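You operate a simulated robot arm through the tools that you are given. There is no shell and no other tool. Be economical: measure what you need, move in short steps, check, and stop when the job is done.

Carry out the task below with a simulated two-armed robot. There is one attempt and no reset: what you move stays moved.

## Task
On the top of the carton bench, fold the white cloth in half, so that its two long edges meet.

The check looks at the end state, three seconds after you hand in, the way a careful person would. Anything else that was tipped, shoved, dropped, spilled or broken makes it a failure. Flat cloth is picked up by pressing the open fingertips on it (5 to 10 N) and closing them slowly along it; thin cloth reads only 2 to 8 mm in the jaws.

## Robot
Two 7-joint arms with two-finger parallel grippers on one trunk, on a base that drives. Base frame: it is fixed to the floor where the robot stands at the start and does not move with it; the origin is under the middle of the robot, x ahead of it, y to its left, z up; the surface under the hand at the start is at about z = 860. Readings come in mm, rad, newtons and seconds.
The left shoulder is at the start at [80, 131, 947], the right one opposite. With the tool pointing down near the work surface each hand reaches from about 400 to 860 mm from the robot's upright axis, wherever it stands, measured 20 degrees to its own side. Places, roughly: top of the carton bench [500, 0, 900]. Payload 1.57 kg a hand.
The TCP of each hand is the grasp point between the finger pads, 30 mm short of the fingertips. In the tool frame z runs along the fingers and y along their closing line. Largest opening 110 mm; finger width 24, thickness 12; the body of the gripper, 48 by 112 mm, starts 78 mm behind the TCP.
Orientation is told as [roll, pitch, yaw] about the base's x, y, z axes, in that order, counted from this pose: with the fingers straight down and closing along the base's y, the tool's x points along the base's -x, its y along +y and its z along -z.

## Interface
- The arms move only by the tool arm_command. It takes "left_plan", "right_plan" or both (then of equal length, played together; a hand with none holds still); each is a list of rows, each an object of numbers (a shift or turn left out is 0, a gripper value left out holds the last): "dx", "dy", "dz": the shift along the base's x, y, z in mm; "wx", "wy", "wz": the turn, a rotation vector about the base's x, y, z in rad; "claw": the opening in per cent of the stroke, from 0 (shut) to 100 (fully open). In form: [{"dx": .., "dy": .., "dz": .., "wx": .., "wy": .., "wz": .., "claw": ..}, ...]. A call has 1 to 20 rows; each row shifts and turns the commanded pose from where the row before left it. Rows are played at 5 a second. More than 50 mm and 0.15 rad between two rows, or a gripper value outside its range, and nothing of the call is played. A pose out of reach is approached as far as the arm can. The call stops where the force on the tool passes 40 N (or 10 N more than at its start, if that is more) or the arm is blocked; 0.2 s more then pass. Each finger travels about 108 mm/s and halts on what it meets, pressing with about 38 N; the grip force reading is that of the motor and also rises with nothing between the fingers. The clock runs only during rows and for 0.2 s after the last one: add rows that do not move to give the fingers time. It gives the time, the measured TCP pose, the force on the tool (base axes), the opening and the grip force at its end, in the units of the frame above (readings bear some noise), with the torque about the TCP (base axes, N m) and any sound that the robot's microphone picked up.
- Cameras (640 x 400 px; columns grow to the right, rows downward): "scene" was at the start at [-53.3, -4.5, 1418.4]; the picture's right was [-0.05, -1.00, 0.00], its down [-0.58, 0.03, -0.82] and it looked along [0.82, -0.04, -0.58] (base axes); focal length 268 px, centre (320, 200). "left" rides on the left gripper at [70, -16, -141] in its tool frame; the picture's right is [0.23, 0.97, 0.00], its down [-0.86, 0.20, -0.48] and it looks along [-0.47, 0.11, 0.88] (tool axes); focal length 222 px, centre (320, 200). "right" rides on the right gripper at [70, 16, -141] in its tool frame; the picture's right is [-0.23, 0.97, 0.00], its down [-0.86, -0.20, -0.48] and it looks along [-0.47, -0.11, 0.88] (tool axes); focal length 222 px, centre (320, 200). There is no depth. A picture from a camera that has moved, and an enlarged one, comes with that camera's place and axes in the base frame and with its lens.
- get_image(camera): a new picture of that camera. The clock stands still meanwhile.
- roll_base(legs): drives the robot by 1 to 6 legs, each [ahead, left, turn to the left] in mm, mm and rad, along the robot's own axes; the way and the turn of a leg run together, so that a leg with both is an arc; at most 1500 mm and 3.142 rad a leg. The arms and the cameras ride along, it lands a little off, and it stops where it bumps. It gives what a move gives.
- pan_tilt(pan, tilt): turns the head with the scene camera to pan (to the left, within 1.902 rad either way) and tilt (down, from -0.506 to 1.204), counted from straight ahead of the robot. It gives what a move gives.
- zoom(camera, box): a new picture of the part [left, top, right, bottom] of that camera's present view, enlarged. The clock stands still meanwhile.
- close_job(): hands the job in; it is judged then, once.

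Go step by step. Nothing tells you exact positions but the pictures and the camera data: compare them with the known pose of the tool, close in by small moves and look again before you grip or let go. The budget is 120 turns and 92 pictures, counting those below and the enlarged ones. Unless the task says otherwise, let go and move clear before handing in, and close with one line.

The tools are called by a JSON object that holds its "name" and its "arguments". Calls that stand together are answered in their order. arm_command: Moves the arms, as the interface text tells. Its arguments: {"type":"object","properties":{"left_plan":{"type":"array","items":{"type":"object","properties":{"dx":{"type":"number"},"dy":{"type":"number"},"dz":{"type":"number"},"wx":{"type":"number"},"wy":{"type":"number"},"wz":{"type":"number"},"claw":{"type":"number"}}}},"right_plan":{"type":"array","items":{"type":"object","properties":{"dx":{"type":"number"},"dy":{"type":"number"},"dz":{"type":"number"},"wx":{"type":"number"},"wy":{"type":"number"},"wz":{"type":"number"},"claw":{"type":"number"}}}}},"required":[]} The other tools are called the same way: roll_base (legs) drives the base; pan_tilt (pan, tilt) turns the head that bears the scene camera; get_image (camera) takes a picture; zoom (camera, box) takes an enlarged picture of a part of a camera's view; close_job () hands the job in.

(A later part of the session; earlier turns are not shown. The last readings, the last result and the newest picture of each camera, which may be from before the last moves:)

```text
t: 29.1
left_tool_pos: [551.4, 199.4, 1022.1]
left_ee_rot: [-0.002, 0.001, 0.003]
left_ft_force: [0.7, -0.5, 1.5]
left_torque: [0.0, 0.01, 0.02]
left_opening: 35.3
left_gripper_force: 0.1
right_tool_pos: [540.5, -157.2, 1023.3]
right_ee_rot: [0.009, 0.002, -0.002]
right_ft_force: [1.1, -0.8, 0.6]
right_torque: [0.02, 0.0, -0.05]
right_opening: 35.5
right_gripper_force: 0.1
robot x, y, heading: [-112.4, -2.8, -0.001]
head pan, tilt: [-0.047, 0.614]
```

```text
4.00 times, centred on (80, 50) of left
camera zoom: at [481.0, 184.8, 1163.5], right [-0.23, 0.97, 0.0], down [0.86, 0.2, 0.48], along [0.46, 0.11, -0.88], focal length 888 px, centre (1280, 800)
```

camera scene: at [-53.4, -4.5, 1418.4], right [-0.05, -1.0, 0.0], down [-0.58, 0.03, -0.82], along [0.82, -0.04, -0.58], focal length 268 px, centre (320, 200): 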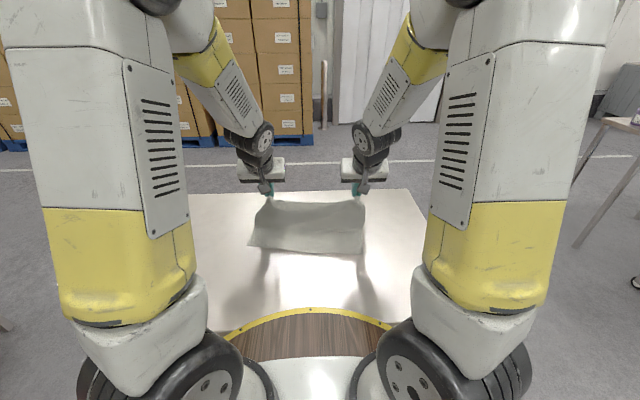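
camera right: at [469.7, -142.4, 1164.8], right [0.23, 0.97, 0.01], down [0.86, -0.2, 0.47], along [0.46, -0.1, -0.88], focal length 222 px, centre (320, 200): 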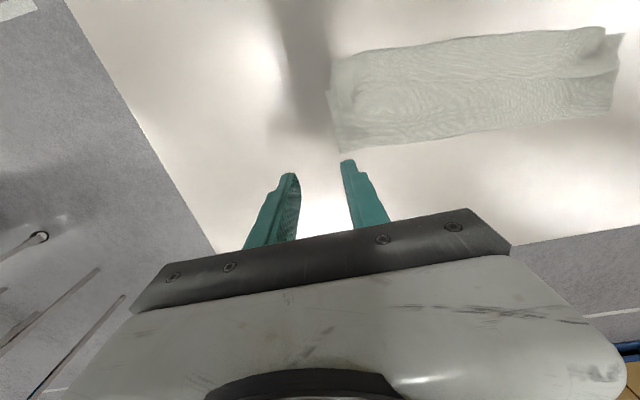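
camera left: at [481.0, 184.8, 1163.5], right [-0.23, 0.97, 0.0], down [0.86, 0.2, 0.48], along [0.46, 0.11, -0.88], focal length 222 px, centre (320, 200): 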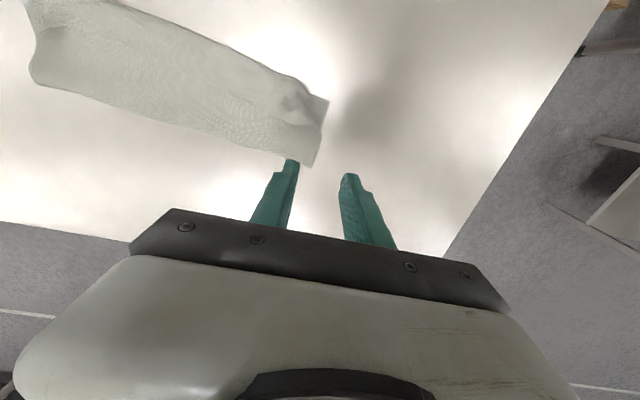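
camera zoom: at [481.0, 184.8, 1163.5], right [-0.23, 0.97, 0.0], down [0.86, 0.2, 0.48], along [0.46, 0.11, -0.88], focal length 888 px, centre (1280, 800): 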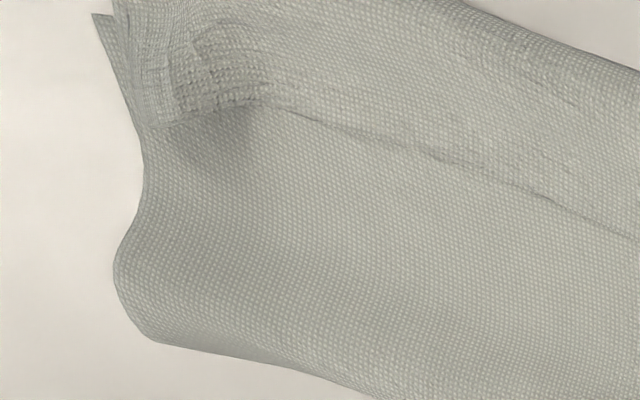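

It isn't clear whether the top layer's free edge is turned under itself or just overhangs. I'll move the right hand away and use the left camera from the front for a lower view.

{"name": "arm_command", "arguments": {"left_plan": [{"dx": -15, "dy": -10, "wy": -0.13}, {"dx": -15, "dy": -10, "dz": -5, "wy": -0.13}, {"dx": -15, "dy": -10, "dz": -7, "wy": -0.13}, {"dx": -15, "dy": -10, "dz": -7, "wy": -0.13}, {"dx": -15, "dy": -10, "dz": -7, "wy": -0.13}, {"dx": -15, "dy": -10, "dz": -7, "wy": -0.13}, {}], "right_plan": [{"dy": -30}, {"dy": -30}, {"dy": -30}, {"dy": -30}, {"dy": -30}, {"dy": -30}, {}]}}

{"name": "get_image", "arguments": {"camera": "left"}}

{"name": "zoom", "arguments": {"camera": "scene", "box": [220, 180, 380, 260]}}

```text
t: 30.7
left_tool_pos: [460.3, 138.2, 991.4]
left_ee_rot: [-0.004, -0.781, 0.001]
left_ft_force: [-0.1, -0.7, -0.1]
left_torque: [-0.02, 0.02, 0.01]
left_opening: 35.6
left_gripper_force: 0.0
right_tool_pos: [542.5, -337.7, 1021.5]
right_ee_rot: [0.008, 0.004, -0.001]
right_ft_force: [0.3, 0.0, 0.2]
right_torque: [-0.03, -0.02, 0.03]
right_opening: 35.1
right_gripper_force: 0.1
robot x, y, heading: [-112.1, -0.9, 0.003]
head pan, tilt: [-0.047, 0.614]
```

```text
55 pictures are left
camera left: at [309.5, 125.0, 1042.3], right [-0.16, 0.97, -0.16], down [0.27, 0.2, 0.94], along [0.95, 0.11, -0.3], focal length 222 px, centre (320, 200)
```

left: 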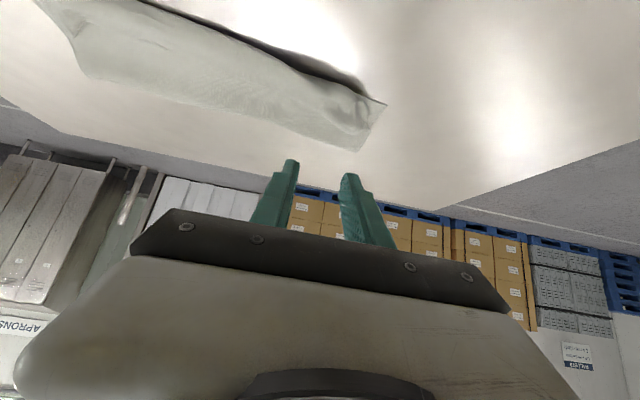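

```text
4.00 times, centred on (300, 220) of scene
camera zoom: at [-165.0, -4.6, 1418.4], right [-0.05, -1.0, 0.0], down [-0.58, 0.03, -0.82], along [0.82, -0.04, -0.58], focal length 1071 px, centre (400, 120)
```

zoom: 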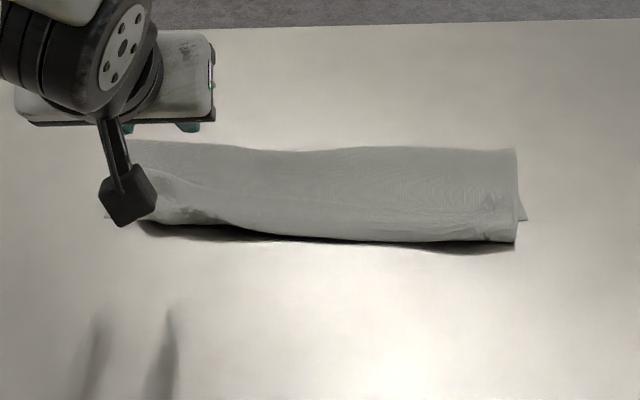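

{"name": "zoom", "arguments": {"camera": "left", "box": [220, 30, 412, 150]}}

{"name": "zoom", "arguments": {"camera": "left", "box": [20, 0, 212, 120]}}

{"name": "zoom", "arguments": {"camera": "scene", "box": [280, 198, 360, 248]}}

```text
3.33 times, centred on (316, 90) of left
camera zoom: at [309.5, 125.0, 1042.3], right [-0.16, 0.97, -0.16], down [0.27, 0.2, 0.94], along [0.95, 0.11, -0.3], focal length 740 px, centre (333, 567)
```

zoom: 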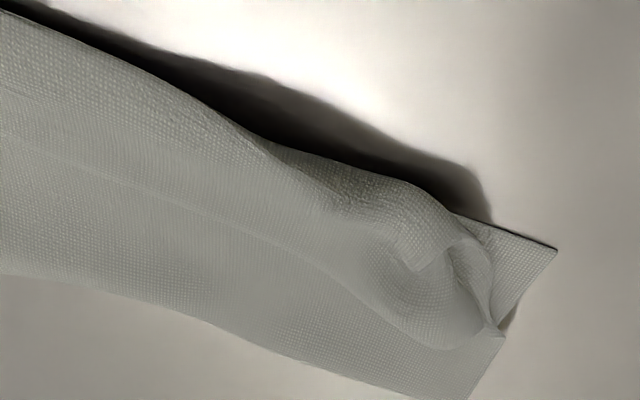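

```text
3.33 times, centred on (116, 60) of left
camera zoom: at [309.5, 125.0, 1042.3], right [-0.16, 0.97, -0.16], down [0.27, 0.2, 0.94], along [0.95, 0.11, -0.3], focal length 740 px, centre (1000, 667)
```

zoom: 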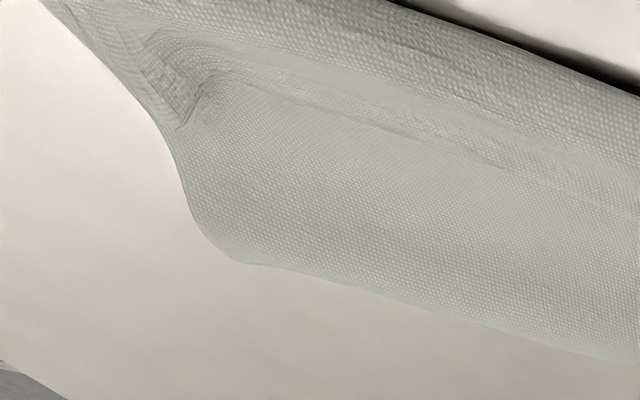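

```text
8.00 times, centred on (320, 223) of scene
camera zoom: at [-165.0, -4.6, 1418.4], right [-0.05, -1.0, 0.0], down [-0.58, 0.03, -0.82], along [0.82, -0.04, -0.58], focal length 2141 px, centre (320, 16)
```

zoom: 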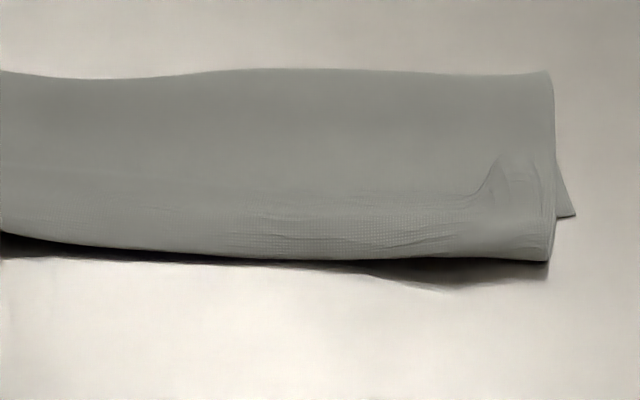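

Now it's clear: the top layer's free edge has turned back about 40 mm on top. It runs along roughly x ≈ 506+0.155·y with a rolled bulge in front, and the fold sits too near. I'll re-grip the free edge from above, lift it to reposition the fold, and lay it down taut.

{"name": "arm_command", "arguments": {"left_plan": [{"dx": 10.5, "dz": -6, "wy": 0.13, "claw": 38}, {"dx": 10.5, "dz": -13, "wy": 0.13}, {"dx": 10.5, "dz": -13, "wy": 0.13}, {"dx": 10.5, "dz": -13, "wy": 0.13}, {"dx": 10.5, "dz": -13, "wy": 0.13}, {"dx": 10.5, "dy": -3, "dz": -13, "wy": 0.13}, {}], "right_plan": [{"dx": -9, "dy": 41.3, "dz": -6, "claw": 38}, {"dx": -9, "dy": 41.3, "dz": -15}, {"dx": -9, "dy": 41.3, "dz": -20}, {"dx": -9, "dy": 41.3, "dz": -20}, {"dx": -9, "dy": 41.3, "dz": -20}, {"dx": -9, "dy": 41.3, "dz": -20}, {}]}}

{"name": "get_image", "arguments": {"camera": "left"}}

{"name": "get_image", "arguments": {"camera": "right"}}

```text
t: 32.3
left_tool_pos: [523.2, 137.8, 920.7]
left_ee_rot: [-0.003, 0.004, 0.001]
left_ft_force: [0.0, -0.1, -0.5]
left_torque: [0.01, 0.0, 0.0]
left_opening: 41.8
left_gripper_force: 0.1
right_tool_pos: [488.2, -90.6, 922.6]
right_ee_rot: [0.009, 0.002, 0.0]
right_ft_force: [0.0, 0.0, 0.3]
right_torque: [-0.01, 0.03, -0.01]
right_opening: 41.6
right_gripper_force: 0.1
robot x, y, heading: [-112.0, -1.0, -0.003]
head pan, tilt: [-0.047, 0.614]
```

```text
50 pictures are left
camera left: at [452.4, 122.4, 1061.2], right [-0.23, 0.97, 0.0], down [0.86, 0.2, 0.48], along [0.46, 0.11, -0.88], focal length 222 px, centre (320, 200)
```

left: 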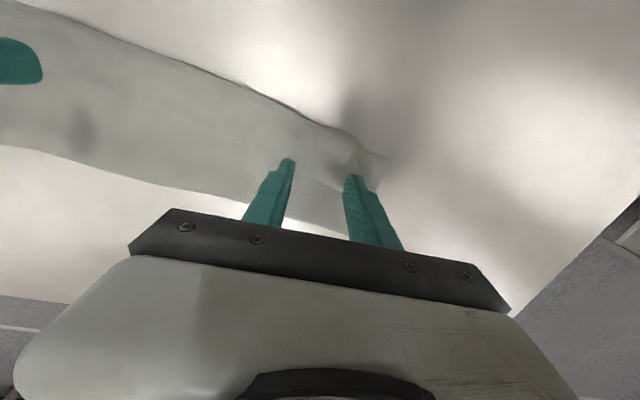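

```text
49 pictures are left
camera right: at [416.1, -75.5, 1064.0], right [0.23, 0.97, 0.01], down [0.86, -0.2, 0.47], along [0.46, -0.1, -0.88], focal length 222 px, centre (320, 200)
```

right: 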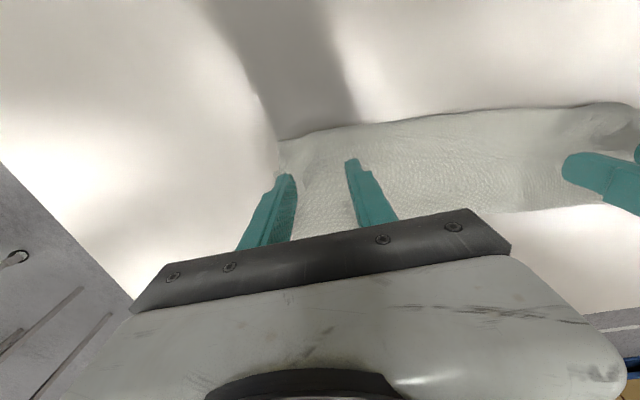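

{"name": "zoom", "arguments": {"camera": "left", "box": [240, 110, 400, 210]}}

{"name": "zoom", "arguments": {"camera": "right", "box": [250, 110, 410, 210]}}

```text
4.00 times, centred on (320, 160) of left
camera zoom: at [452.4, 122.4, 1061.2], right [-0.23, 0.97, 0.0], down [0.86, 0.2, 0.48], along [0.46, 0.11, -0.88], focal length 888 px, centre (320, 360)
```

zoom: 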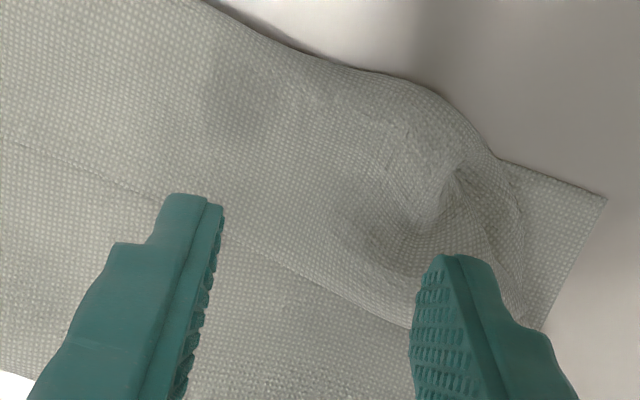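

```text
4.00 times, centred on (330, 160) of right
camera zoom: at [416.1, -75.5, 1064.0], right [0.23, 0.97, 0.01], down [0.86, -0.2, 0.47], along [0.46, -0.1, -0.88], focal length 888 px, centre (280, 360)
```

zoom: 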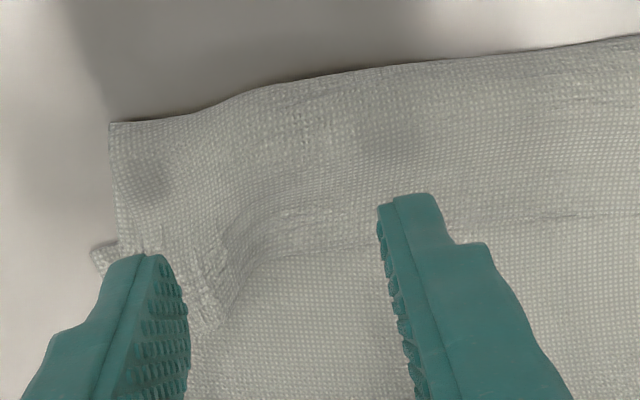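

The free edge is clear: about x=530 under the left hand and about x=490 under the right. I'll shift the right hand 9 mm inward, then press down on the cloth.

{"name": "arm_command", "arguments": {"left_plan": [{"dx": 4, "dy": -2}, {"dz": -10}, {"dz": -8}, {"dz": -5}, {"dz": -3}, {"dz": -2}, {}, {}], "right_plan": [{"dx": 2, "dy": 9}, {"dz": -10}, {"dz": -8}, {"dz": -6}, {"dz": -4}, {"dz": -2}, {}, {}]}}

```text
t: 34.1
left_tool_pos: [526.4, 134.8, 893.4]
left_ee_rot: [-0.002, -0.001, 0.001]
left_ft_force: [-1.5, -0.2, 22.8]
left_torque: [0.73, 0.24, 0.06]
left_opening: 41.8
left_gripper_force: 0.2
right_tool_pos: [489.7, -80.7, 892.5]
right_ee_rot: [0.009, -0.003, 0.001]
right_ft_force: [-0.5, 0.2, 34.0]
right_torque: [-0.77, -0.03, -0.05]
right_opening: 41.3
right_gripper_force: 0.0
robot x, y, heading: [-110.6, -1.9, 0.001]
head pan, tilt: [-0.047, 0.614]
```

{"name": "arm_command", "arguments": {"left_plan": [{"dz": 1}, {}, {}], "right_plan": [{"dz": 1.5}, {}, {}]}}

```text
t: 34.9
left_tool_pos: [526.5, 135.0, 894.2]
left_ee_rot: [-0.004, -0.001, 0.0]
left_ft_force: [0.9, 0.0, 19.2]
left_torque: [0.61, 0.12, -0.02]
left_opening: 41.9
left_gripper_force: 0.0
right_tool_pos: [488.8, -80.5, 893.1]
right_ee_rot: [0.007, -0.001, 0.0]
right_ft_force: [4.3, 1.3, 26.0]
right_torque: [-0.52, -0.12, 0.08]
right_opening: 41.1
right_gripper_force: 0.0
robot x, y, heading: [-110.3, 1.8, 0.002]
head pan, tilt: [-0.047, 0.614]
```

{"name": "arm_command", "arguments": {"left_plan": [{"dz": 0.5, "claw": 35}, {"claw": 32}, {"claw": 29}, {"claw": 26}, {"claw": 23}, {"claw": 20}, {"claw": 17}, {"claw": 14}, {"claw": 11}, {"claw": 8}, {"claw": 5}, {"claw": 2}, {"claw": 0}, {}, {}], "right_plan": [{"dz": 0.8, "claw": 35}, {"claw": 32}, {"claw": 29}, {"claw": 26}, {"claw": 23}, {"claw": 20}, {"claw": 17}, {"claw": 14}, {"claw": 11}, {"claw": 8}, {"claw": 5}, {"claw": 2}, {"claw": 0}, {}, {}]}}

{"name": "zoom", "arguments": {"camera": "left", "box": [240, 110, 400, 210]}}

{"name": "zoom", "arguments": {"camera": "right", "box": [250, 110, 410, 210]}}

```text
t: 38.1
left_tool_pos: [526.6, 134.8, 894.4]
left_ee_rot: [-0.001, 0.0, 0.002]
left_ft_force: [0.4, 1.8, 7.9]
left_torque: [0.09, 0.03, 0.0]
left_opening: 0.2
left_gripper_force: 21.6
right_tool_pos: [488.4, -80.6, 894.5]
right_ee_rot: [0.01, 0.002, 0.0]
right_ft_force: [-0.3, 0.7, 9.4]
right_torque: [0.01, 0.01, -0.04]
right_opening: 2.7
right_gripper_force: 23.8
robot x, y, heading: [-111.3, 0.2, -0.002]
head pan, tilt: [-0.047, 0.614]
```

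```text
4.00 times, centred on (320, 160) of left
camera zoom: at [455.4, 120.1, 1034.7], right [-0.23, 0.97, 0.0], down [0.86, 0.2, 0.48], along [0.47, 0.11, -0.88], focal length 888 px, centre (320, 360)
```

zoom: 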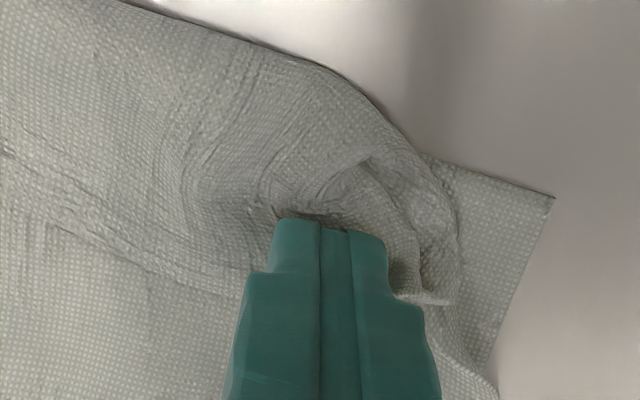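

```text
4.00 times, centred on (330, 160) of right
camera zoom: at [419.1, -65.6, 1035.3], right [0.23, 0.97, 0.01], down [0.86, -0.2, 0.47], along [0.46, -0.1, -0.88], focal length 888 px, centre (280, 360)
```

zoom: 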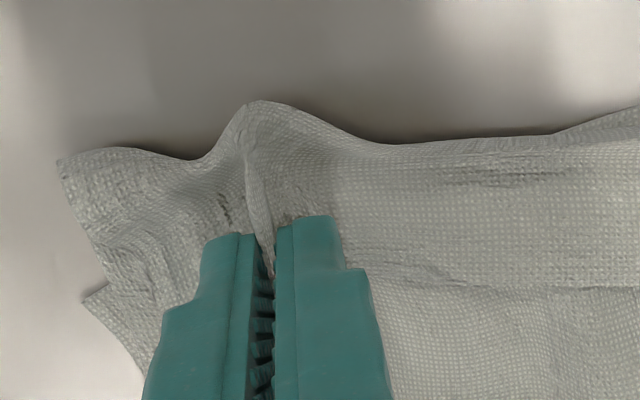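

The right hand has a ridge (2.7 mm), but the left slipped again. I'll reopen the left, shift 13 mm inward onto more cloth, and press a bit harder.

{"name": "arm_command", "arguments": {"left_plan": [{"dz": 8}, {"claw": 40}, {"dy": -13, "dx": -3}, {}, {"dz": -5}, {"dz": -3}, {"dz": -1.5}, {}, {}]}}

{"name": "zoom", "arguments": {"camera": "left", "box": [240, 110, 400, 210]}}

```text
t: 40.1
left_tool_pos: [524.6, 122.6, 893.4]
left_ee_rot: [-0.002, -0.003, 0.0]
left_ft_force: [-3.8, 2.0, 30.5]
left_torque: [0.95, 0.4, 0.08]
left_opening: 45.0
left_gripper_force: 1.2
right_tool_pos: [489.6, -80.8, 893.1]
right_ee_rot: [0.009, 0.002, -0.001]
right_ft_force: [0.1, 0.8, 5.6]
right_torque: [0.05, -0.02, -0.01]
right_opening: 2.5
right_gripper_force: 23.8
robot x, y, heading: [-113.1, -0.3, -0.001]
head pan, tilt: [-0.047, 0.614]
```

```text
4.00 times, centred on (320, 160) of left
camera zoom: at [453.0, 107.2, 1033.9], right [-0.23, 0.97, 0.0], down [0.85, 0.2, 0.48], along [0.47, 0.11, -0.88], focal length 888 px, centre (320, 360)
```

zoom: 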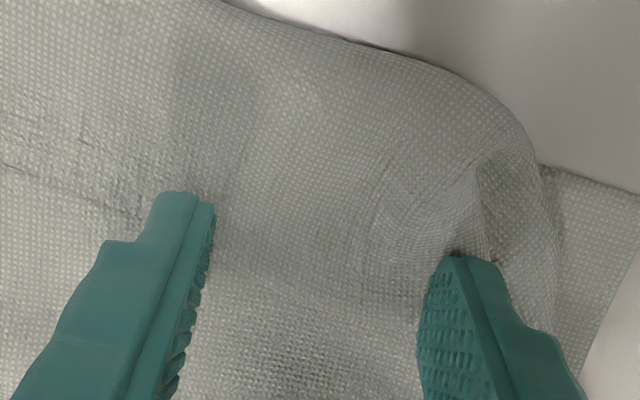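

Nearly all the load is on the outer finger (thicker wad there). I'll roll the left hand slightly to level the two fingertips, then close slowly.

{"name": "arm_command", "arguments": {"left_plan": [{"dz": 1, "wx": 0.045}, {}, {}]}}

```text
t: 40.9
left_tool_pos: [524.1, 123.5, 893.2]
left_ee_rot: [0.042, 0.001, -0.001]
left_ft_force: [-0.3, -2.9, 25.7]
left_torque: [-0.76, 0.17, 0.03]
left_opening: 44.8
left_gripper_force: 0.1
right_tool_pos: [489.9, -80.1, 893.3]
right_ee_rot: [0.01, 0.001, -0.001]
right_ft_force: [0.1, 1.3, 5.4]
right_torque: [0.01, -0.03, -0.02]
right_opening: 2.7
right_gripper_force: 23.6
robot x, y, heading: [-113.5, -0.9, 0.001]
head pan, tilt: [-0.047, 0.614]
```

{"name": "arm_command", "arguments": {"left_plan": [{"dz": 0.3, "wx": -0.02}, {}, {"claw": 36}, {"claw": 33}, {"claw": 30}, {"claw": 27}, {"claw": 24}, {"claw": 21}, {"claw": 18}, {"claw": 15}, {"dz": -0.3, "claw": 12}, {"claw": 9}, {"claw": 6}, {"dz": -0.2, "claw": 3}, {"claw": 0}, {}, {}]}}

{"name": "zoom", "arguments": {"camera": "left", "box": [240, 110, 400, 210]}}

```text
t: 44.5
left_tool_pos: [523.2, 122.5, 893.3]
left_ee_rot: [0.025, 0.0, 0.0]
left_ft_force: [-1.1, -2.0, 19.3]
left_torque: [0.09, 0.23, 0.06]
left_opening: 3.3
left_gripper_force: 24.4
right_tool_pos: [489.0, -81.0, 893.2]
right_ee_rot: [0.009, 0.001, 0.001]
right_ft_force: [0.2, 2.0, 5.5]
right_torque: [0.04, -0.03, -0.07]
right_opening: 2.7
right_gripper_force: 23.9
robot x, y, heading: [-110.5, 3.0, -0.003]
head pan, tilt: [-0.047, 0.614]
```

```text
4.00 times, centred on (320, 160) of left
camera zoom: at [452.5, 103.7, 1033.5], right [-0.23, 0.97, 0.02], down [0.86, 0.19, 0.48], along [0.47, 0.13, -0.88], focal length 888 px, centre (320, 360)
```

zoom: 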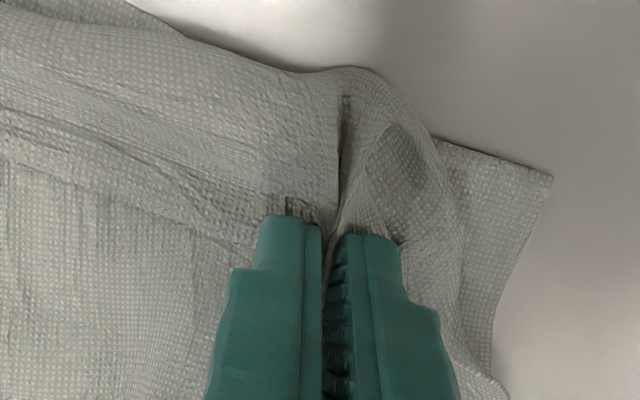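

Both pinches hold (3.3 and 2.7 mm). I'll lift 45 mm with slight forward motion and check that only the top layer comes up.

{"name": "arm_command", "arguments": {"left_plan": [{"dz": 6}, {"dz": 10, "dy": 2}, {"dz": 10, "dx": 5, "dy": 2}, {"dz": 10, "dx": 10, "dy": 2}, {"dz": 10, "dx": 10}, {}], "right_plan": [{"dz": 6}, {"dz": 10, "dy": -2}, {"dz": 10, "dx": 5, "dy": -2}, {"dz": 10, "dx": 10, "dy": -2}, {"dz": 10, "dx": 10}, {}]}}

{"name": "get_image", "arguments": {"camera": "left"}}

{"name": "get_image", "arguments": {"camera": "right"}}

{"name": "zoom", "arguments": {"camera": "scene", "box": [200, 170, 400, 295]}}

```text
t: 45.9
left_tool_pos: [546.8, 126.7, 939.4]
left_ee_rot: [0.022, 0.003, 0.001]
left_ft_force: [-2.0, -21.3, -0.5]
left_torque: [-0.56, 0.07, 0.26]
left_opening: 4.0
left_gripper_force: 24.8
right_tool_pos: [514.4, -84.7, 939.1]
right_ee_rot: [0.011, 0.002, 0.001]
right_ft_force: [3.9, 20.7, -0.2]
right_torque: [0.66, -0.07, -0.19]
right_opening: 2.8
right_gripper_force: 24.4
robot x, y, heading: [-111.6, -3.7, 0.002]
head pan, tilt: [-0.047, 0.614]
```

```text
42 pictures are left
camera left: at [477.7, 107.9, 1079.3], right [-0.23, 0.97, 0.02], down [0.86, 0.19, 0.48], along [0.46, 0.13, -0.88], focal length 222 px, centre (320, 200)
```

left: 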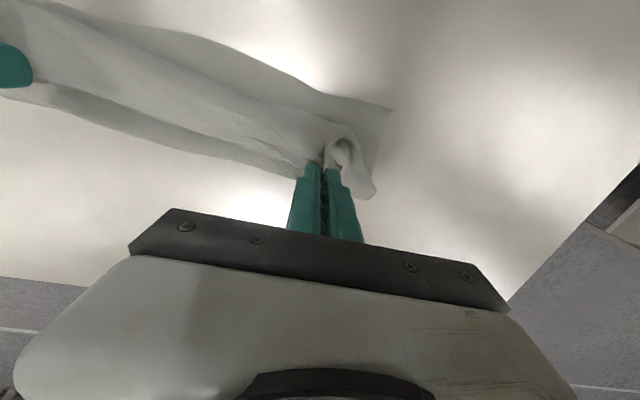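

```text
41 pictures are left
camera right: at [443.9, -70.7, 1081.0], right [0.23, 0.97, 0.01], down [0.86, -0.2, 0.47], along [0.46, -0.1, -0.88], focal length 222 px, centre (320, 200)
```

right: 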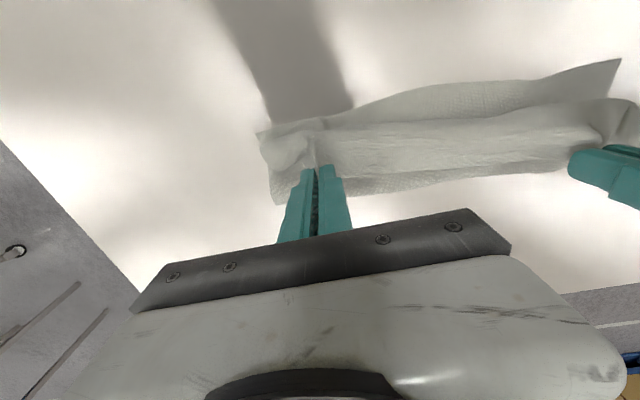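

```text
3.20 times, centred on (300, 232) of scene
camera zoom: at [-164.9, -4.5, 1418.4], right [-0.05, -1.0, 0.0], down [-0.58, 0.03, -0.82], along [0.82, -0.04, -0.58], focal length 856 px, centre (384, 96)
```

zoom: 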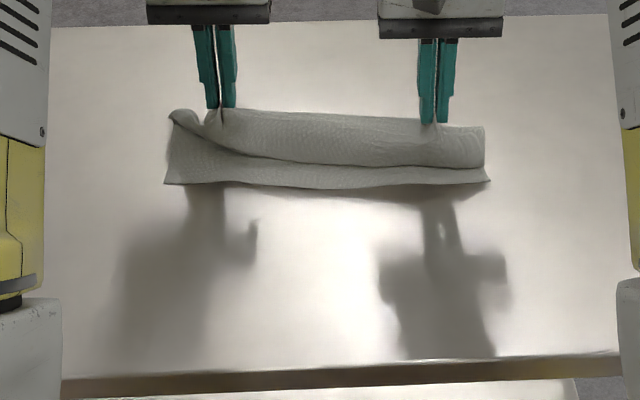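

Only the top layer came up, and the near edge now runs from (485,180) to (474,-140). The hands are pulling against each other (21 N), so I'll ease them together. Then I'll swing the edge up and forward so the bottom layer lies out to the true mid-line (about x=610).

{"name": "arm_command", "arguments": {"left_plan": [{"dy": -2.5}, {"dx": 15, "dy": -1.5, "dz": 18}, {"dx": 20, "dz": 18}, {"dx": 25, "dz": 6}, {"dx": 25}, {"dx": 25, "dz": -4}, {"dx": 23, "dz": -6}, {}], "right_plan": [{"dy": 2.5}, {"dx": 18, "dy": 1.5, "dz": 18}, {"dx": 25, "dz": 18}, {"dx": 30, "dz": 6}, {"dx": 30}, {"dx": 28, "dz": -4}, {"dx": 24, "dz": -6}, {}]}}

{"name": "zoom", "arguments": {"camera": "scene", "box": [200, 150, 400, 275]}}

{"name": "get_image", "arguments": {"camera": "left"}}

```text
t: 47.7
left_tool_pos: [680.3, 124.6, 970.4]
left_ee_rot: [0.023, 0.003, 0.002]
left_ft_force: [-0.5, -6.2, -0.4]
left_torque: [-0.22, -0.03, 0.1]
left_opening: 3.2
left_gripper_force: 23.8
right_tool_pos: [669.3, -82.9, 970.4]
right_ee_rot: [0.009, 0.003, 0.001]
right_ft_force: [0.2, 6.7, -0.5]
right_torque: [0.21, 0.0, -0.08]
right_opening: 2.6
right_gripper_force: 23.3
robot x, y, heading: [-111.4, 2.2, -0.001]
head pan, tilt: [-0.047, 0.614]
```

```text
3.20 times, centred on (300, 212) of scene
camera zoom: at [-164.9, -4.5, 1418.4], right [-0.05, -1.0, 0.0], down [-0.58, 0.03, -0.82], along [0.82, -0.04, -0.58], focal length 856 px, centre (384, 160)
```

zoom: 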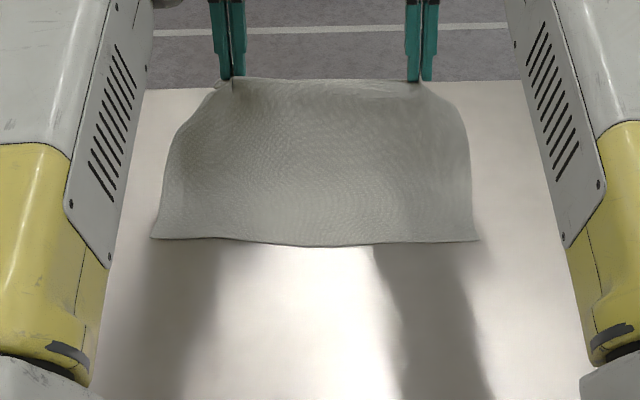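

```text
38 pictures are left
camera left: at [610.7, 105.1, 1111.0], right [-0.23, 0.97, 0.02], down [0.86, 0.19, 0.48], along [0.46, 0.13, -0.88], focal length 222 px, centre (320, 200)
```

left: 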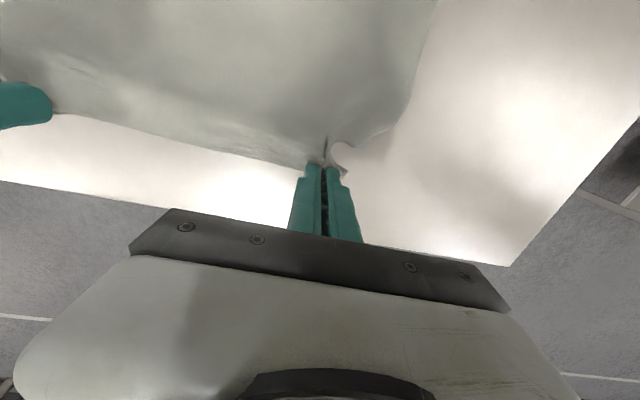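

The cloth is open again with the bottom layer flat. The near edge runs about (501,195) to (480,-131), which puts the fold line at x≈625 left and 612 right. Now a taut arc around that line with hands pitching forward: first part up to just past the top.

{"name": "arm_command", "arguments": {"left_plan": [{"dx": -3, "dy": 0.6, "dz": 15.5, "wy": -0.1}, {"dx": -24, "dy": 0.6, "dz": 9.5, "wy": -0.1}, {"dx": -25.4, "dy": 0.6, "dz": 3.7, "wy": -0.1}, {"dx": -25.8, "dy": 0.6, "dz": -1.1, "wy": -0.1}, {"dx": -25.2, "dy": 0.6, "dz": -5.7, "wy": -0.1}, {}], "right_plan": [{"dx": -3, "dy": 0.6, "dz": 15.5, "wy": -0.1}, {"dx": -24, "dy": 0.6, "dz": 9.5, "wy": -0.1}, {"dx": -25.4, "dy": 0.6, "dz": 3.7, "wy": -0.1}, {"dx": -25.8, "dy": 0.6, "dz": -1.1, "wy": -0.1}, {"dx": -25.2, "dy": 0.6, "dz": -5.7, "wy": -0.1}, {}]}}

{"name": "zoom", "arguments": {"camera": "scene", "box": [200, 150, 400, 275]}}

```text
t: 49.1
left_tool_pos: [577.8, 126.2, 994.6]
left_ee_rot: [0.021, -0.501, 0.0]
left_ft_force: [-0.1, -5.6, -0.3]
left_torque: [-0.19, 0.03, 0.01]
left_opening: 2.9
left_gripper_force: 24.5
right_tool_pos: [565.8, -79.3, 993.4]
right_ee_rot: [0.009, -0.5, -0.001]
right_ft_force: [0.9, 5.8, 0.0]
right_torque: [0.14, 0.0, 0.06]
right_opening: 2.7
right_gripper_force: 24.0
robot x, y, heading: [-114.5, 0.1, 0.001]
head pan, tilt: [-0.047, 0.614]
```

```text
3.20 times, centred on (300, 212) of scene
camera zoom: at [-165.0, -4.5, 1418.4], right [-0.05, -1.0, 0.0], down [-0.58, 0.03, -0.82], along [0.82, -0.04, -0.58], focal length 856 px, centre (384, 160)
```

zoom: 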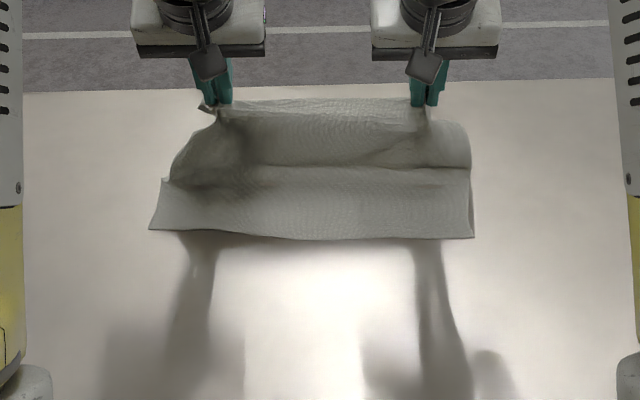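

The near edge crept slightly, now about (513,200) to (483,-125), and the fold is forming near x≈617–630. I'll continue the arc down, with the right hand going a touch further back.

{"name": "arm_command", "arguments": {"left_plan": [{"dx": -23.5, "dy": 1, "dz": -12, "wy": -0.1}, {"dx": -21.4, "dy": 1, "dz": -15, "wy": -0.1}, {"dx": -17.2, "dy": 1, "dz": -19, "wy": -0.1}, {"dx": -13, "dy": 1, "dz": -22, "wy": -0.1}, {"dx": -9, "dy": 1, "dz": -21, "wy": -0.1}, {}], "right_plan": [{"dx": -24.5, "dy": 1, "dz": -12, "wy": -0.1}, {"dx": -22.4, "dy": 1, "dz": -15, "wy": -0.1}, {"dx": -18.7, "dy": 1, "dz": -19, "wy": -0.1}, {"dx": -15, "dy": 1, "dz": -22, "wy": -0.1}, {"dx": -11, "dy": 1, "dz": -21, "wy": -0.1}, {}]}}

{"name": "zoom", "arguments": {"camera": "scene", "box": [200, 150, 400, 275]}}

{"name": "get_image", "arguments": {"camera": "left"}}

{"name": "get_image", "arguments": {"camera": "right"}}

```text
t: 50.2
left_tool_pos: [508.2, 132.4, 934.1]
left_ee_rot: [-0.017, -0.948, 0.031]
left_ft_force: [-1.6, -24.7, 0.6]
left_torque: [-0.66, 0.02, -0.48]
left_opening: 3.3
left_gripper_force: 24.3
right_tool_pos: [491.1, -83.5, 936.3]
right_ee_rot: [0.061, -0.946, -0.061]
right_ft_force: [0.9, 24.4, -1.6]
right_torque: [0.53, -0.01, 0.59]
right_opening: 2.4
right_gripper_force: 24.3
robot x, y, heading: [-112.2, -2.5, -0.0]
head pan, tilt: [-0.047, 0.614]
stopped in row 5 (left hand): the force on the tool passed its limit at 46 N (the readings are from after the stop); the commanded pose is now the measured one
```

```text
3.20 times, centred on (300, 212) of scene
camera zoom: at [-165.2, -4.5, 1418.4], right [-0.05, -1.0, 0.0], down [-0.58, 0.03, -0.82], along [0.82, -0.04, -0.58], focal length 856 px, centre (384, 160)
```

zoom: 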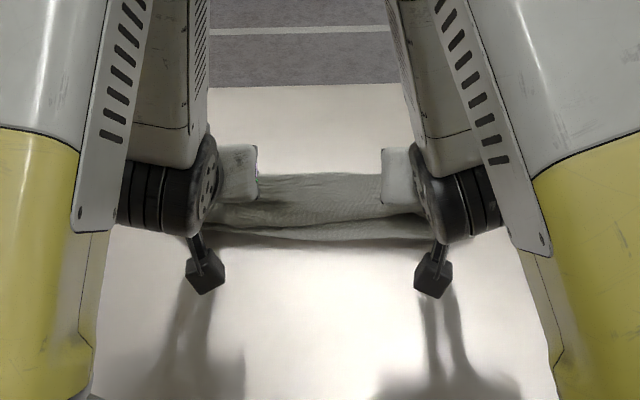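

```text
35 pictures are left
camera left: at [351.2, 114.2, 958.6], right [-0.15, 0.97, -0.19], down [0.11, 0.21, 0.97], along [0.98, 0.13, -0.14], focal length 222 px, centre (320, 200)
```

left: 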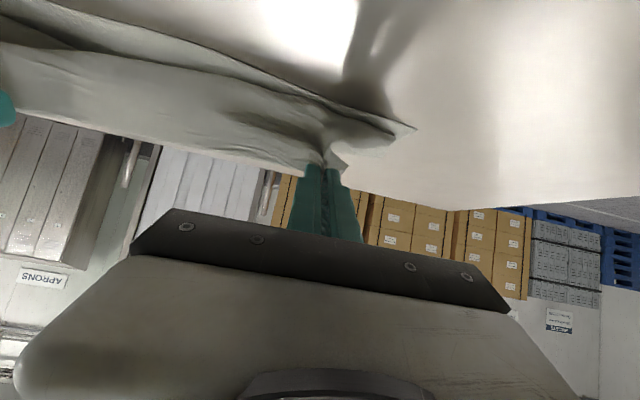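

```text
34 pictures are left
camera right: at [334.2, -66.6, 963.8], right [0.14, 0.97, 0.22], down [0.11, -0.24, 0.97], along [0.98, -0.11, -0.14], focal length 222 px, centre (320, 200)
```

right: 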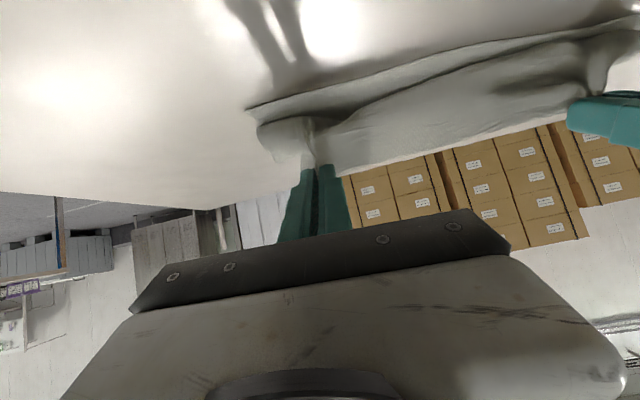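

The hands twisted at the reach limit and are pulling on the edge (25 N). I'll ease off and swing back open with a lower tilt. This time I'll roll the edge over low, using the base to carry it back.

{"name": "arm_command", "arguments": {"left_plan": [{"dy": -3, "dz": 6, "dx": 5, "wx": 0.01, "wz": -0.017}, {"dx": 20, "dz": 12, "dy": -1, "wy": 0.085}, {"dx": 22, "dz": 10, "wy": 0.085}, {"dx": 24, "dz": 6, "wy": 0.085}, {"dx": 25, "dz": 2, "wy": 0.085}, {"dx": 25, "dz": -2, "wy": 0.085}, {"dx": 26, "dz": -4, "wy": 0.085}, {"wy": 0.085}, {}], "right_plan": [{"dy": 3, "dz": 4, "dx": 5, "wx": -0.036, "wz": 0.012}, {"dx": 20, "dz": 12, "dy": 1, "wy": 0.085}, {"dx": 22, "dz": 10, "wy": 0.085}, {"dx": 24, "dz": 6, "wy": 0.085}, {"dx": 25, "dz": 2, "wy": 0.085}, {"dx": 25, "dz": -2, "wy": 0.085}, {"dx": 26, "dz": -4, "wy": 0.085}, {"wy": 0.085}, {}]}}

{"name": "zoom", "arguments": {"camera": "scene", "box": [200, 150, 400, 275]}}

```text
t: 52.2
left_tool_pos: [652.5, 130.6, 961.2]
left_ee_rot: [0.007, -0.347, 0.001]
left_ft_force: [-1.3, -19.7, -0.3]
left_torque: [-0.66, 0.05, 0.05]
left_opening: 2.8
left_gripper_force: 24.0
right_tool_pos: [636.0, -82.2, 963.2]
right_ee_rot: [-0.007, -0.35, -0.001]
right_ft_force: [1.5, 19.4, -0.4]
right_torque: [0.64, -0.03, 0.13]
right_opening: 2.2
right_gripper_force: 23.6
robot x, y, heading: [-113.1, 2.3, -0.002]
head pan, tilt: [-0.047, 0.614]
```

```text
3.20 times, centred on (300, 212) of scene
camera zoom: at [-164.9, -4.5, 1418.4], right [-0.05, -1.0, 0.0], down [-0.58, 0.03, -0.82], along [0.82, -0.04, -0.58], focal length 856 px, centre (384, 160)
```

zoom: 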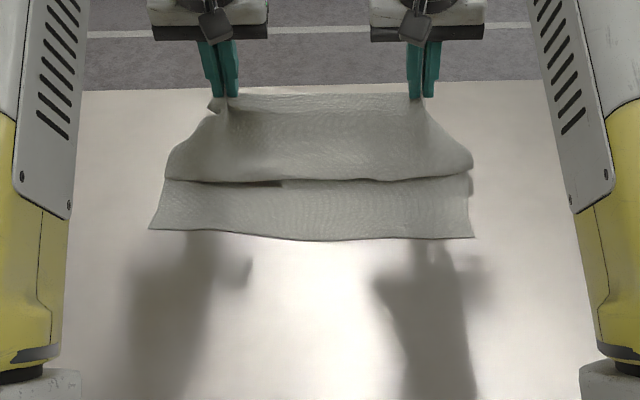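

A Z-shaped belly is still present and the edge tension is 20 N. I'll bring the hands 7 mm closer together and stretch the edge further out and lower, so the bottom layer lies flat beyond the mid-line.

{"name": "arm_command", "arguments": {"left_plan": [{"dy": -3, "dx": 12, "dz": 4, "wy": 0.06}, {"dx": 18, "dz": -2, "dy": -1, "wy": 0.07}, {"dx": 16, "dz": -8, "wy": 0.07}, {"dx": 12, "dz": -14}, {}, {}], "right_plan": [{"dy": 3, "dx": 12, "dz": 4, "wy": 0.06}, {"dx": 18, "dz": -2, "dy": 1, "wy": 0.07}, {"dx": 16, "dz": -8, "wy": 0.07}, {"dx": 12, "dz": -14}, {}, {}]}}

{"name": "zoom", "arguments": {"camera": "scene", "box": [200, 150, 400, 275]}}

```text
t: 53.6
left_tool_pos: [710.8, 128.7, 940.6]
left_ee_rot: [0.01, -0.148, 0.002]
left_ft_force: [-0.2, -9.3, 0.1]
left_torque: [-0.32, 0.0, 0.07]
left_opening: 2.7
left_gripper_force: 24.2
right_tool_pos: [694.1, -79.9, 943.2]
right_ee_rot: [-0.009, -0.147, 0.0]
right_ft_force: [-0.2, 8.8, -0.9]
right_torque: [0.27, -0.01, -0.01]
right_opening: 2.4
right_gripper_force: 23.8
robot x, y, heading: [-118.8, 1.2, -0.003]
head pan, tilt: [-0.047, 0.614]
```

```text
3.20 times, centred on (300, 212) of scene
camera zoom: at [-164.8, -4.5, 1418.4], right [-0.05, -1.0, 0.0], down [-0.58, 0.03, -0.82], along [0.82, -0.04, -0.58], focal length 856 px, centre (384, 160)
```

zoom: 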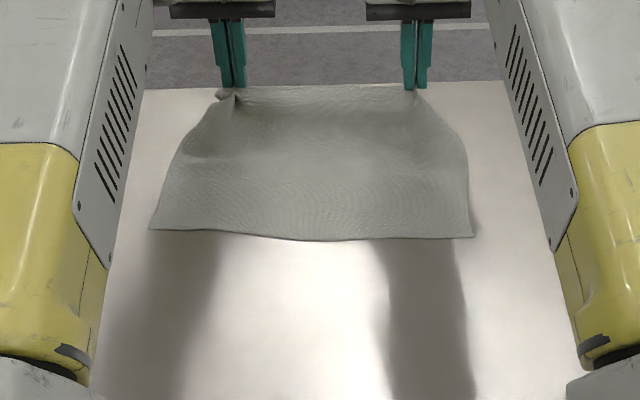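

The cloth is open and smooth with the near edge unchanged, about (513,200) to (484,-123). Now the low roll: move the edge back at about 60 mm height while tilting the hands early.

{"name": "arm_command", "arguments": {"left_plan": [{"dx": -10, "dy": 0.8, "dz": 8, "wy": -0.094}, {"dx": -17, "dy": 0.8, "dz": 5, "wy": -0.094}, {"dx": -17, "dy": 0.8, "dz": 3, "wy": -0.094}, {"dx": -17, "dy": 0.8, "wy": -0.094}, {"dx": -17, "dy": 0.8, "dz": -2, "wy": -0.094}, {"dx": -17, "dy": 0.8, "dz": -3, "wy": -0.094}, {"dx": -17, "dy": 0.8, "dz": -4, "wy": -0.094}, {"dx": -17, "dy": 0.8, "dz": -5, "wy": -0.094}, {"dx": -17, "dy": 0.8, "dz": -5, "wy": -0.094}, {}], "right_plan": [{"dx": -10, "dy": 1.2, "dz": 8, "wy": -0.094}, {"dx": -17, "dy": 1.2, "dz": 5, "wy": -0.094}, {"dx": -17, "dy": 1.2, "dz": 3, "wy": -0.094}, {"dx": -17, "dy": 1.2, "wy": -0.094}, {"dx": -17, "dy": 1.2, "dz": -2, "wy": -0.094}, {"dx": -17, "dy": 1.2, "dz": -3, "wy": -0.094}, {"dx": -17, "dy": 1.2, "dz": -4, "wy": -0.094}, {"dx": -17, "dy": 1.2, "dz": -5, "wy": -0.094}, {"dx": -17, "dy": 1.2, "dz": -5, "wy": -0.094}, {}]}}

{"name": "zoom", "arguments": {"camera": "scene", "box": [200, 150, 400, 275]}}

{"name": "get_image", "arguments": {"camera": "left"}}

```text
t: 55.8
left_tool_pos: [566.2, 134.9, 939.0]
left_ee_rot: [0.006, -0.995, 0.005]
left_ft_force: [-1.2, -3.3, 0.2]
left_torque: [-0.09, -0.02, -0.05]
left_opening: 2.5
left_gripper_force: 24.0
right_tool_pos: [548.7, -70.1, 941.4]
right_ee_rot: [-0.007, -0.997, -0.004]
right_ft_force: [0.4, 2.5, -0.3]
right_torque: [0.06, 0.0, 0.07]
right_opening: 2.4
right_gripper_force: 23.8
robot x, y, heading: [-107.7, -0.8, -0.001]
head pan, tilt: [-0.047, 0.614]
```

```text
3.20 times, centred on (300, 212) of scene
camera zoom: at [-164.9, -4.5, 1418.4], right [-0.05, -1.0, 0.0], down [-0.58, 0.03, -0.82], along [0.82, -0.04, -0.58], focal length 856 px, centre (384, 160)
```

zoom: 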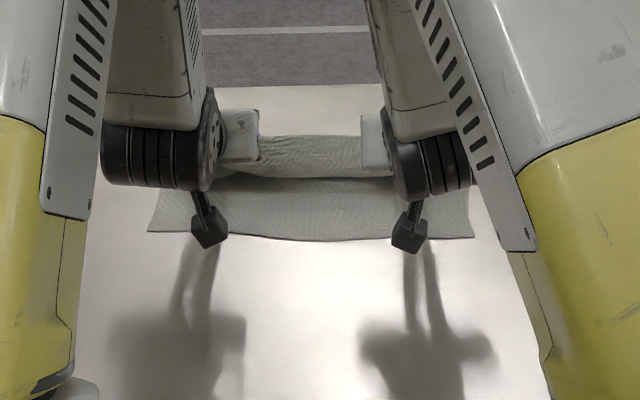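

```text
30 pictures are left
camera left: at [408.8, 118.1, 956.6], right [-0.13, 0.97, -0.19], down [0.06, 0.2, 0.98], along [0.99, 0.12, -0.09], focal length 222 px, centre (320, 200)
```

left: 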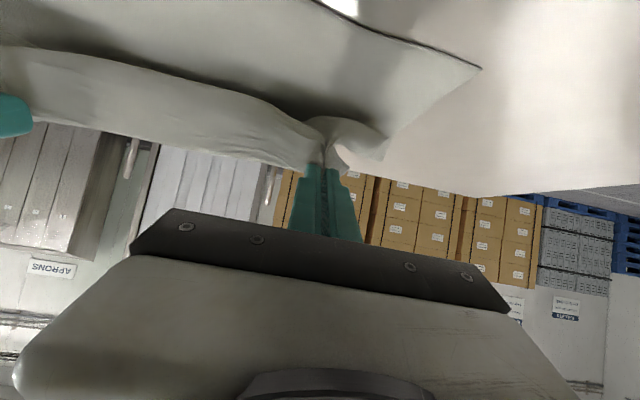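

The lower layer is flat and the upper drapes well from the grips. I'll drive the base back 74 mm to carry the edge to just above the near edge.

{"name": "roll_base", "arguments": {"legs": [[-74, 0, 0]]}}

{"name": "get_image", "arguments": {"camera": "left"}}

{"name": "get_image", "arguments": {"camera": "right"}}

{"name": "zoom", "arguments": {"camera": "scene", "box": [200, 150, 400, 275]}}

```text
t: 56.9
left_tool_pos: [490.3, 135.6, 939.1]
left_ee_rot: [0.004, -0.994, 0.005]
left_ft_force: [0.3, -2.4, 0.7]
left_torque: [-0.09, -0.01, -0.08]
left_opening: 3.0
left_gripper_force: 24.4
right_tool_pos: [473.0, -70.3, 941.5]
right_ee_rot: [-0.007, -0.995, -0.003]
right_ft_force: [0.6, 2.4, -0.8]
right_torque: [0.06, 0.01, 0.02]
right_opening: 2.8
right_gripper_force: 23.6
robot x, y, heading: [-191.6, 2.9, 0.004]
head pan, tilt: [-0.047, 0.614]
```

```text
29 pictures are left
camera left: at [333.6, 117.9, 956.8], right [-0.13, 0.97, -0.19], down [0.06, 0.2, 0.98], along [0.99, 0.12, -0.09], focal length 222 px, centre (320, 200)
```

left: 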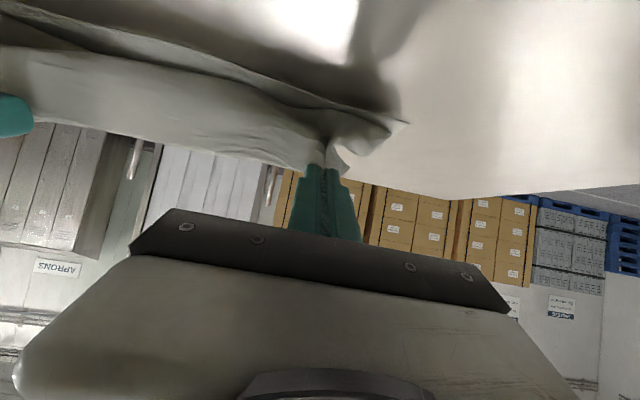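

```text
28 pictures are left
camera right: at [315.7, -52.5, 960.2], right [0.13, 0.97, 0.19], down [0.06, -0.2, 0.98], along [0.99, -0.12, -0.09], focal length 222 px, centre (320, 200)
```

right: 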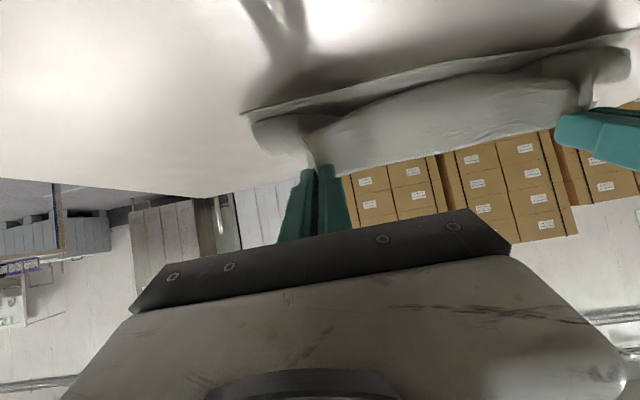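

```text
3.20 times, centred on (300, 212) of scene
camera zoom: at [-240.4, -4.6, 1418.4], right [-0.05, -1.0, 0.0], down [-0.58, 0.03, -0.82], along [0.82, -0.04, -0.58], focal length 856 px, centre (384, 160)
```

zoom: 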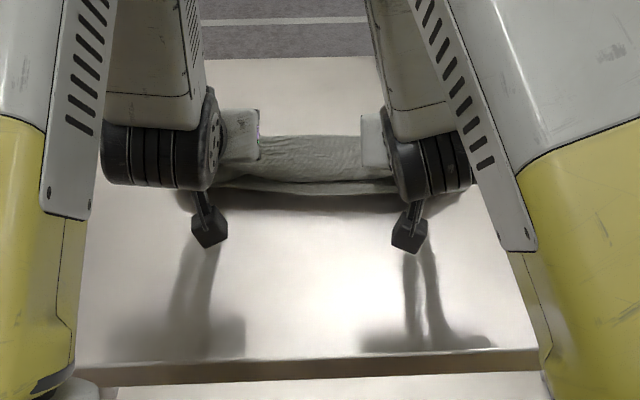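

The drive was too high for that distance: the hanging length plus the laid length exceeded the top layer, so the bottom layer peeled and the fold came too near. The edge should descend about 45° from an apex above the fold line. I'll drive forward again and reopen.

{"name": "roll_base", "arguments": {"legs": [[75, 0, 0]]}}

{"name": "arm_command", "arguments": {"left_plan": [{"dx": 17, "dz": 5, "wy": 0.094}, {"dx": 17, "dz": 5, "wy": 0.094}, {"dx": 17, "dz": 4, "wy": 0.094}, {"dx": 17, "dz": 3, "wy": 0.094}, {"dx": 17, "dz": 2, "wy": 0.094}, {"dx": 17, "wy": 0.094}, {"dx": 17, "dz": -3, "wy": 0.094}, {"dx": 17, "dz": -5, "wy": 0.094}, {"dx": 12, "dz": -8, "wy": 0.094}, {}, {}], "right_plan": [{"dx": 17, "dz": 5, "wy": 0.094}, {"dx": 17, "dz": 5, "wy": 0.094}, {"dx": 17, "dz": 4, "wy": 0.094}, {"dx": 17, "dz": 3, "wy": 0.094}, {"dx": 17, "dz": 2, "wy": 0.094}, {"dx": 17, "wy": 0.094}, {"dx": 17, "dz": -3, "wy": 0.094}, {"dx": 17, "dz": -5, "wy": 0.094}, {"dx": 12, "dz": -8, "wy": 0.094}, {}, {}]}}

{"name": "zoom", "arguments": {"camera": "scene", "box": [200, 150, 400, 275]}}

```text
t: 57.9
left_tool_pos: [566.6, 135.6, 938.8]
left_ee_rot: [0.006, -0.996, 0.005]
left_ft_force: [-0.8, -2.7, 0.5]
left_torque: [-0.08, -0.03, -0.06]
left_opening: 2.7
left_gripper_force: 23.8
right_tool_pos: [549.5, -70.0, 942.0]
right_ee_rot: [-0.009, -0.997, -0.003]
right_ft_force: [0.1, 2.4, -0.5]
right_torque: [0.05, 0.0, 0.05]
right_opening: 2.6
right_gripper_force: 23.5
robot x, y, heading: [-108.8, 0.2, 0.003]
head pan, tilt: [-0.047, 0.614]
```

```text
t: 60.3
left_tool_pos: [714.7, 134.7, 941.5]
left_ee_rot: [0.011, -0.145, 0.004]
left_ft_force: [-0.5, -0.8, 0.3]
left_torque: [-0.03, -0.01, 0.03]
left_opening: 2.9
left_gripper_force: 24.0
right_tool_pos: [696.1, -69.3, 943.5]
right_ee_rot: [-0.01, -0.148, -0.001]
right_ft_force: [-0.1, 2.1, -1.3]
right_torque: [0.03, 0.0, -0.02]
right_opening: 2.4
right_gripper_force: 23.8
robot x, y, heading: [-113.1, -1.5, -0.001]
head pan, tilt: [-0.047, 0.614]
```

```text
3.20 times, centred on (300, 212) of scene
camera zoom: at [-164.5, -4.5, 1418.4], right [-0.05, -1.0, 0.0], down [-0.58, 0.03, -0.82], along [0.82, -0.04, -0.58], focal length 856 px, centre (384, 160)
```

zoom: 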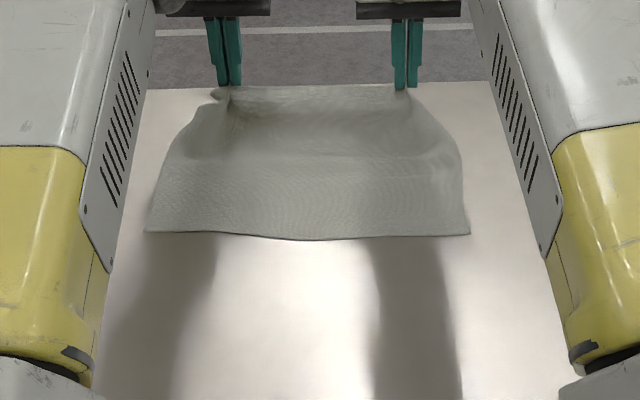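

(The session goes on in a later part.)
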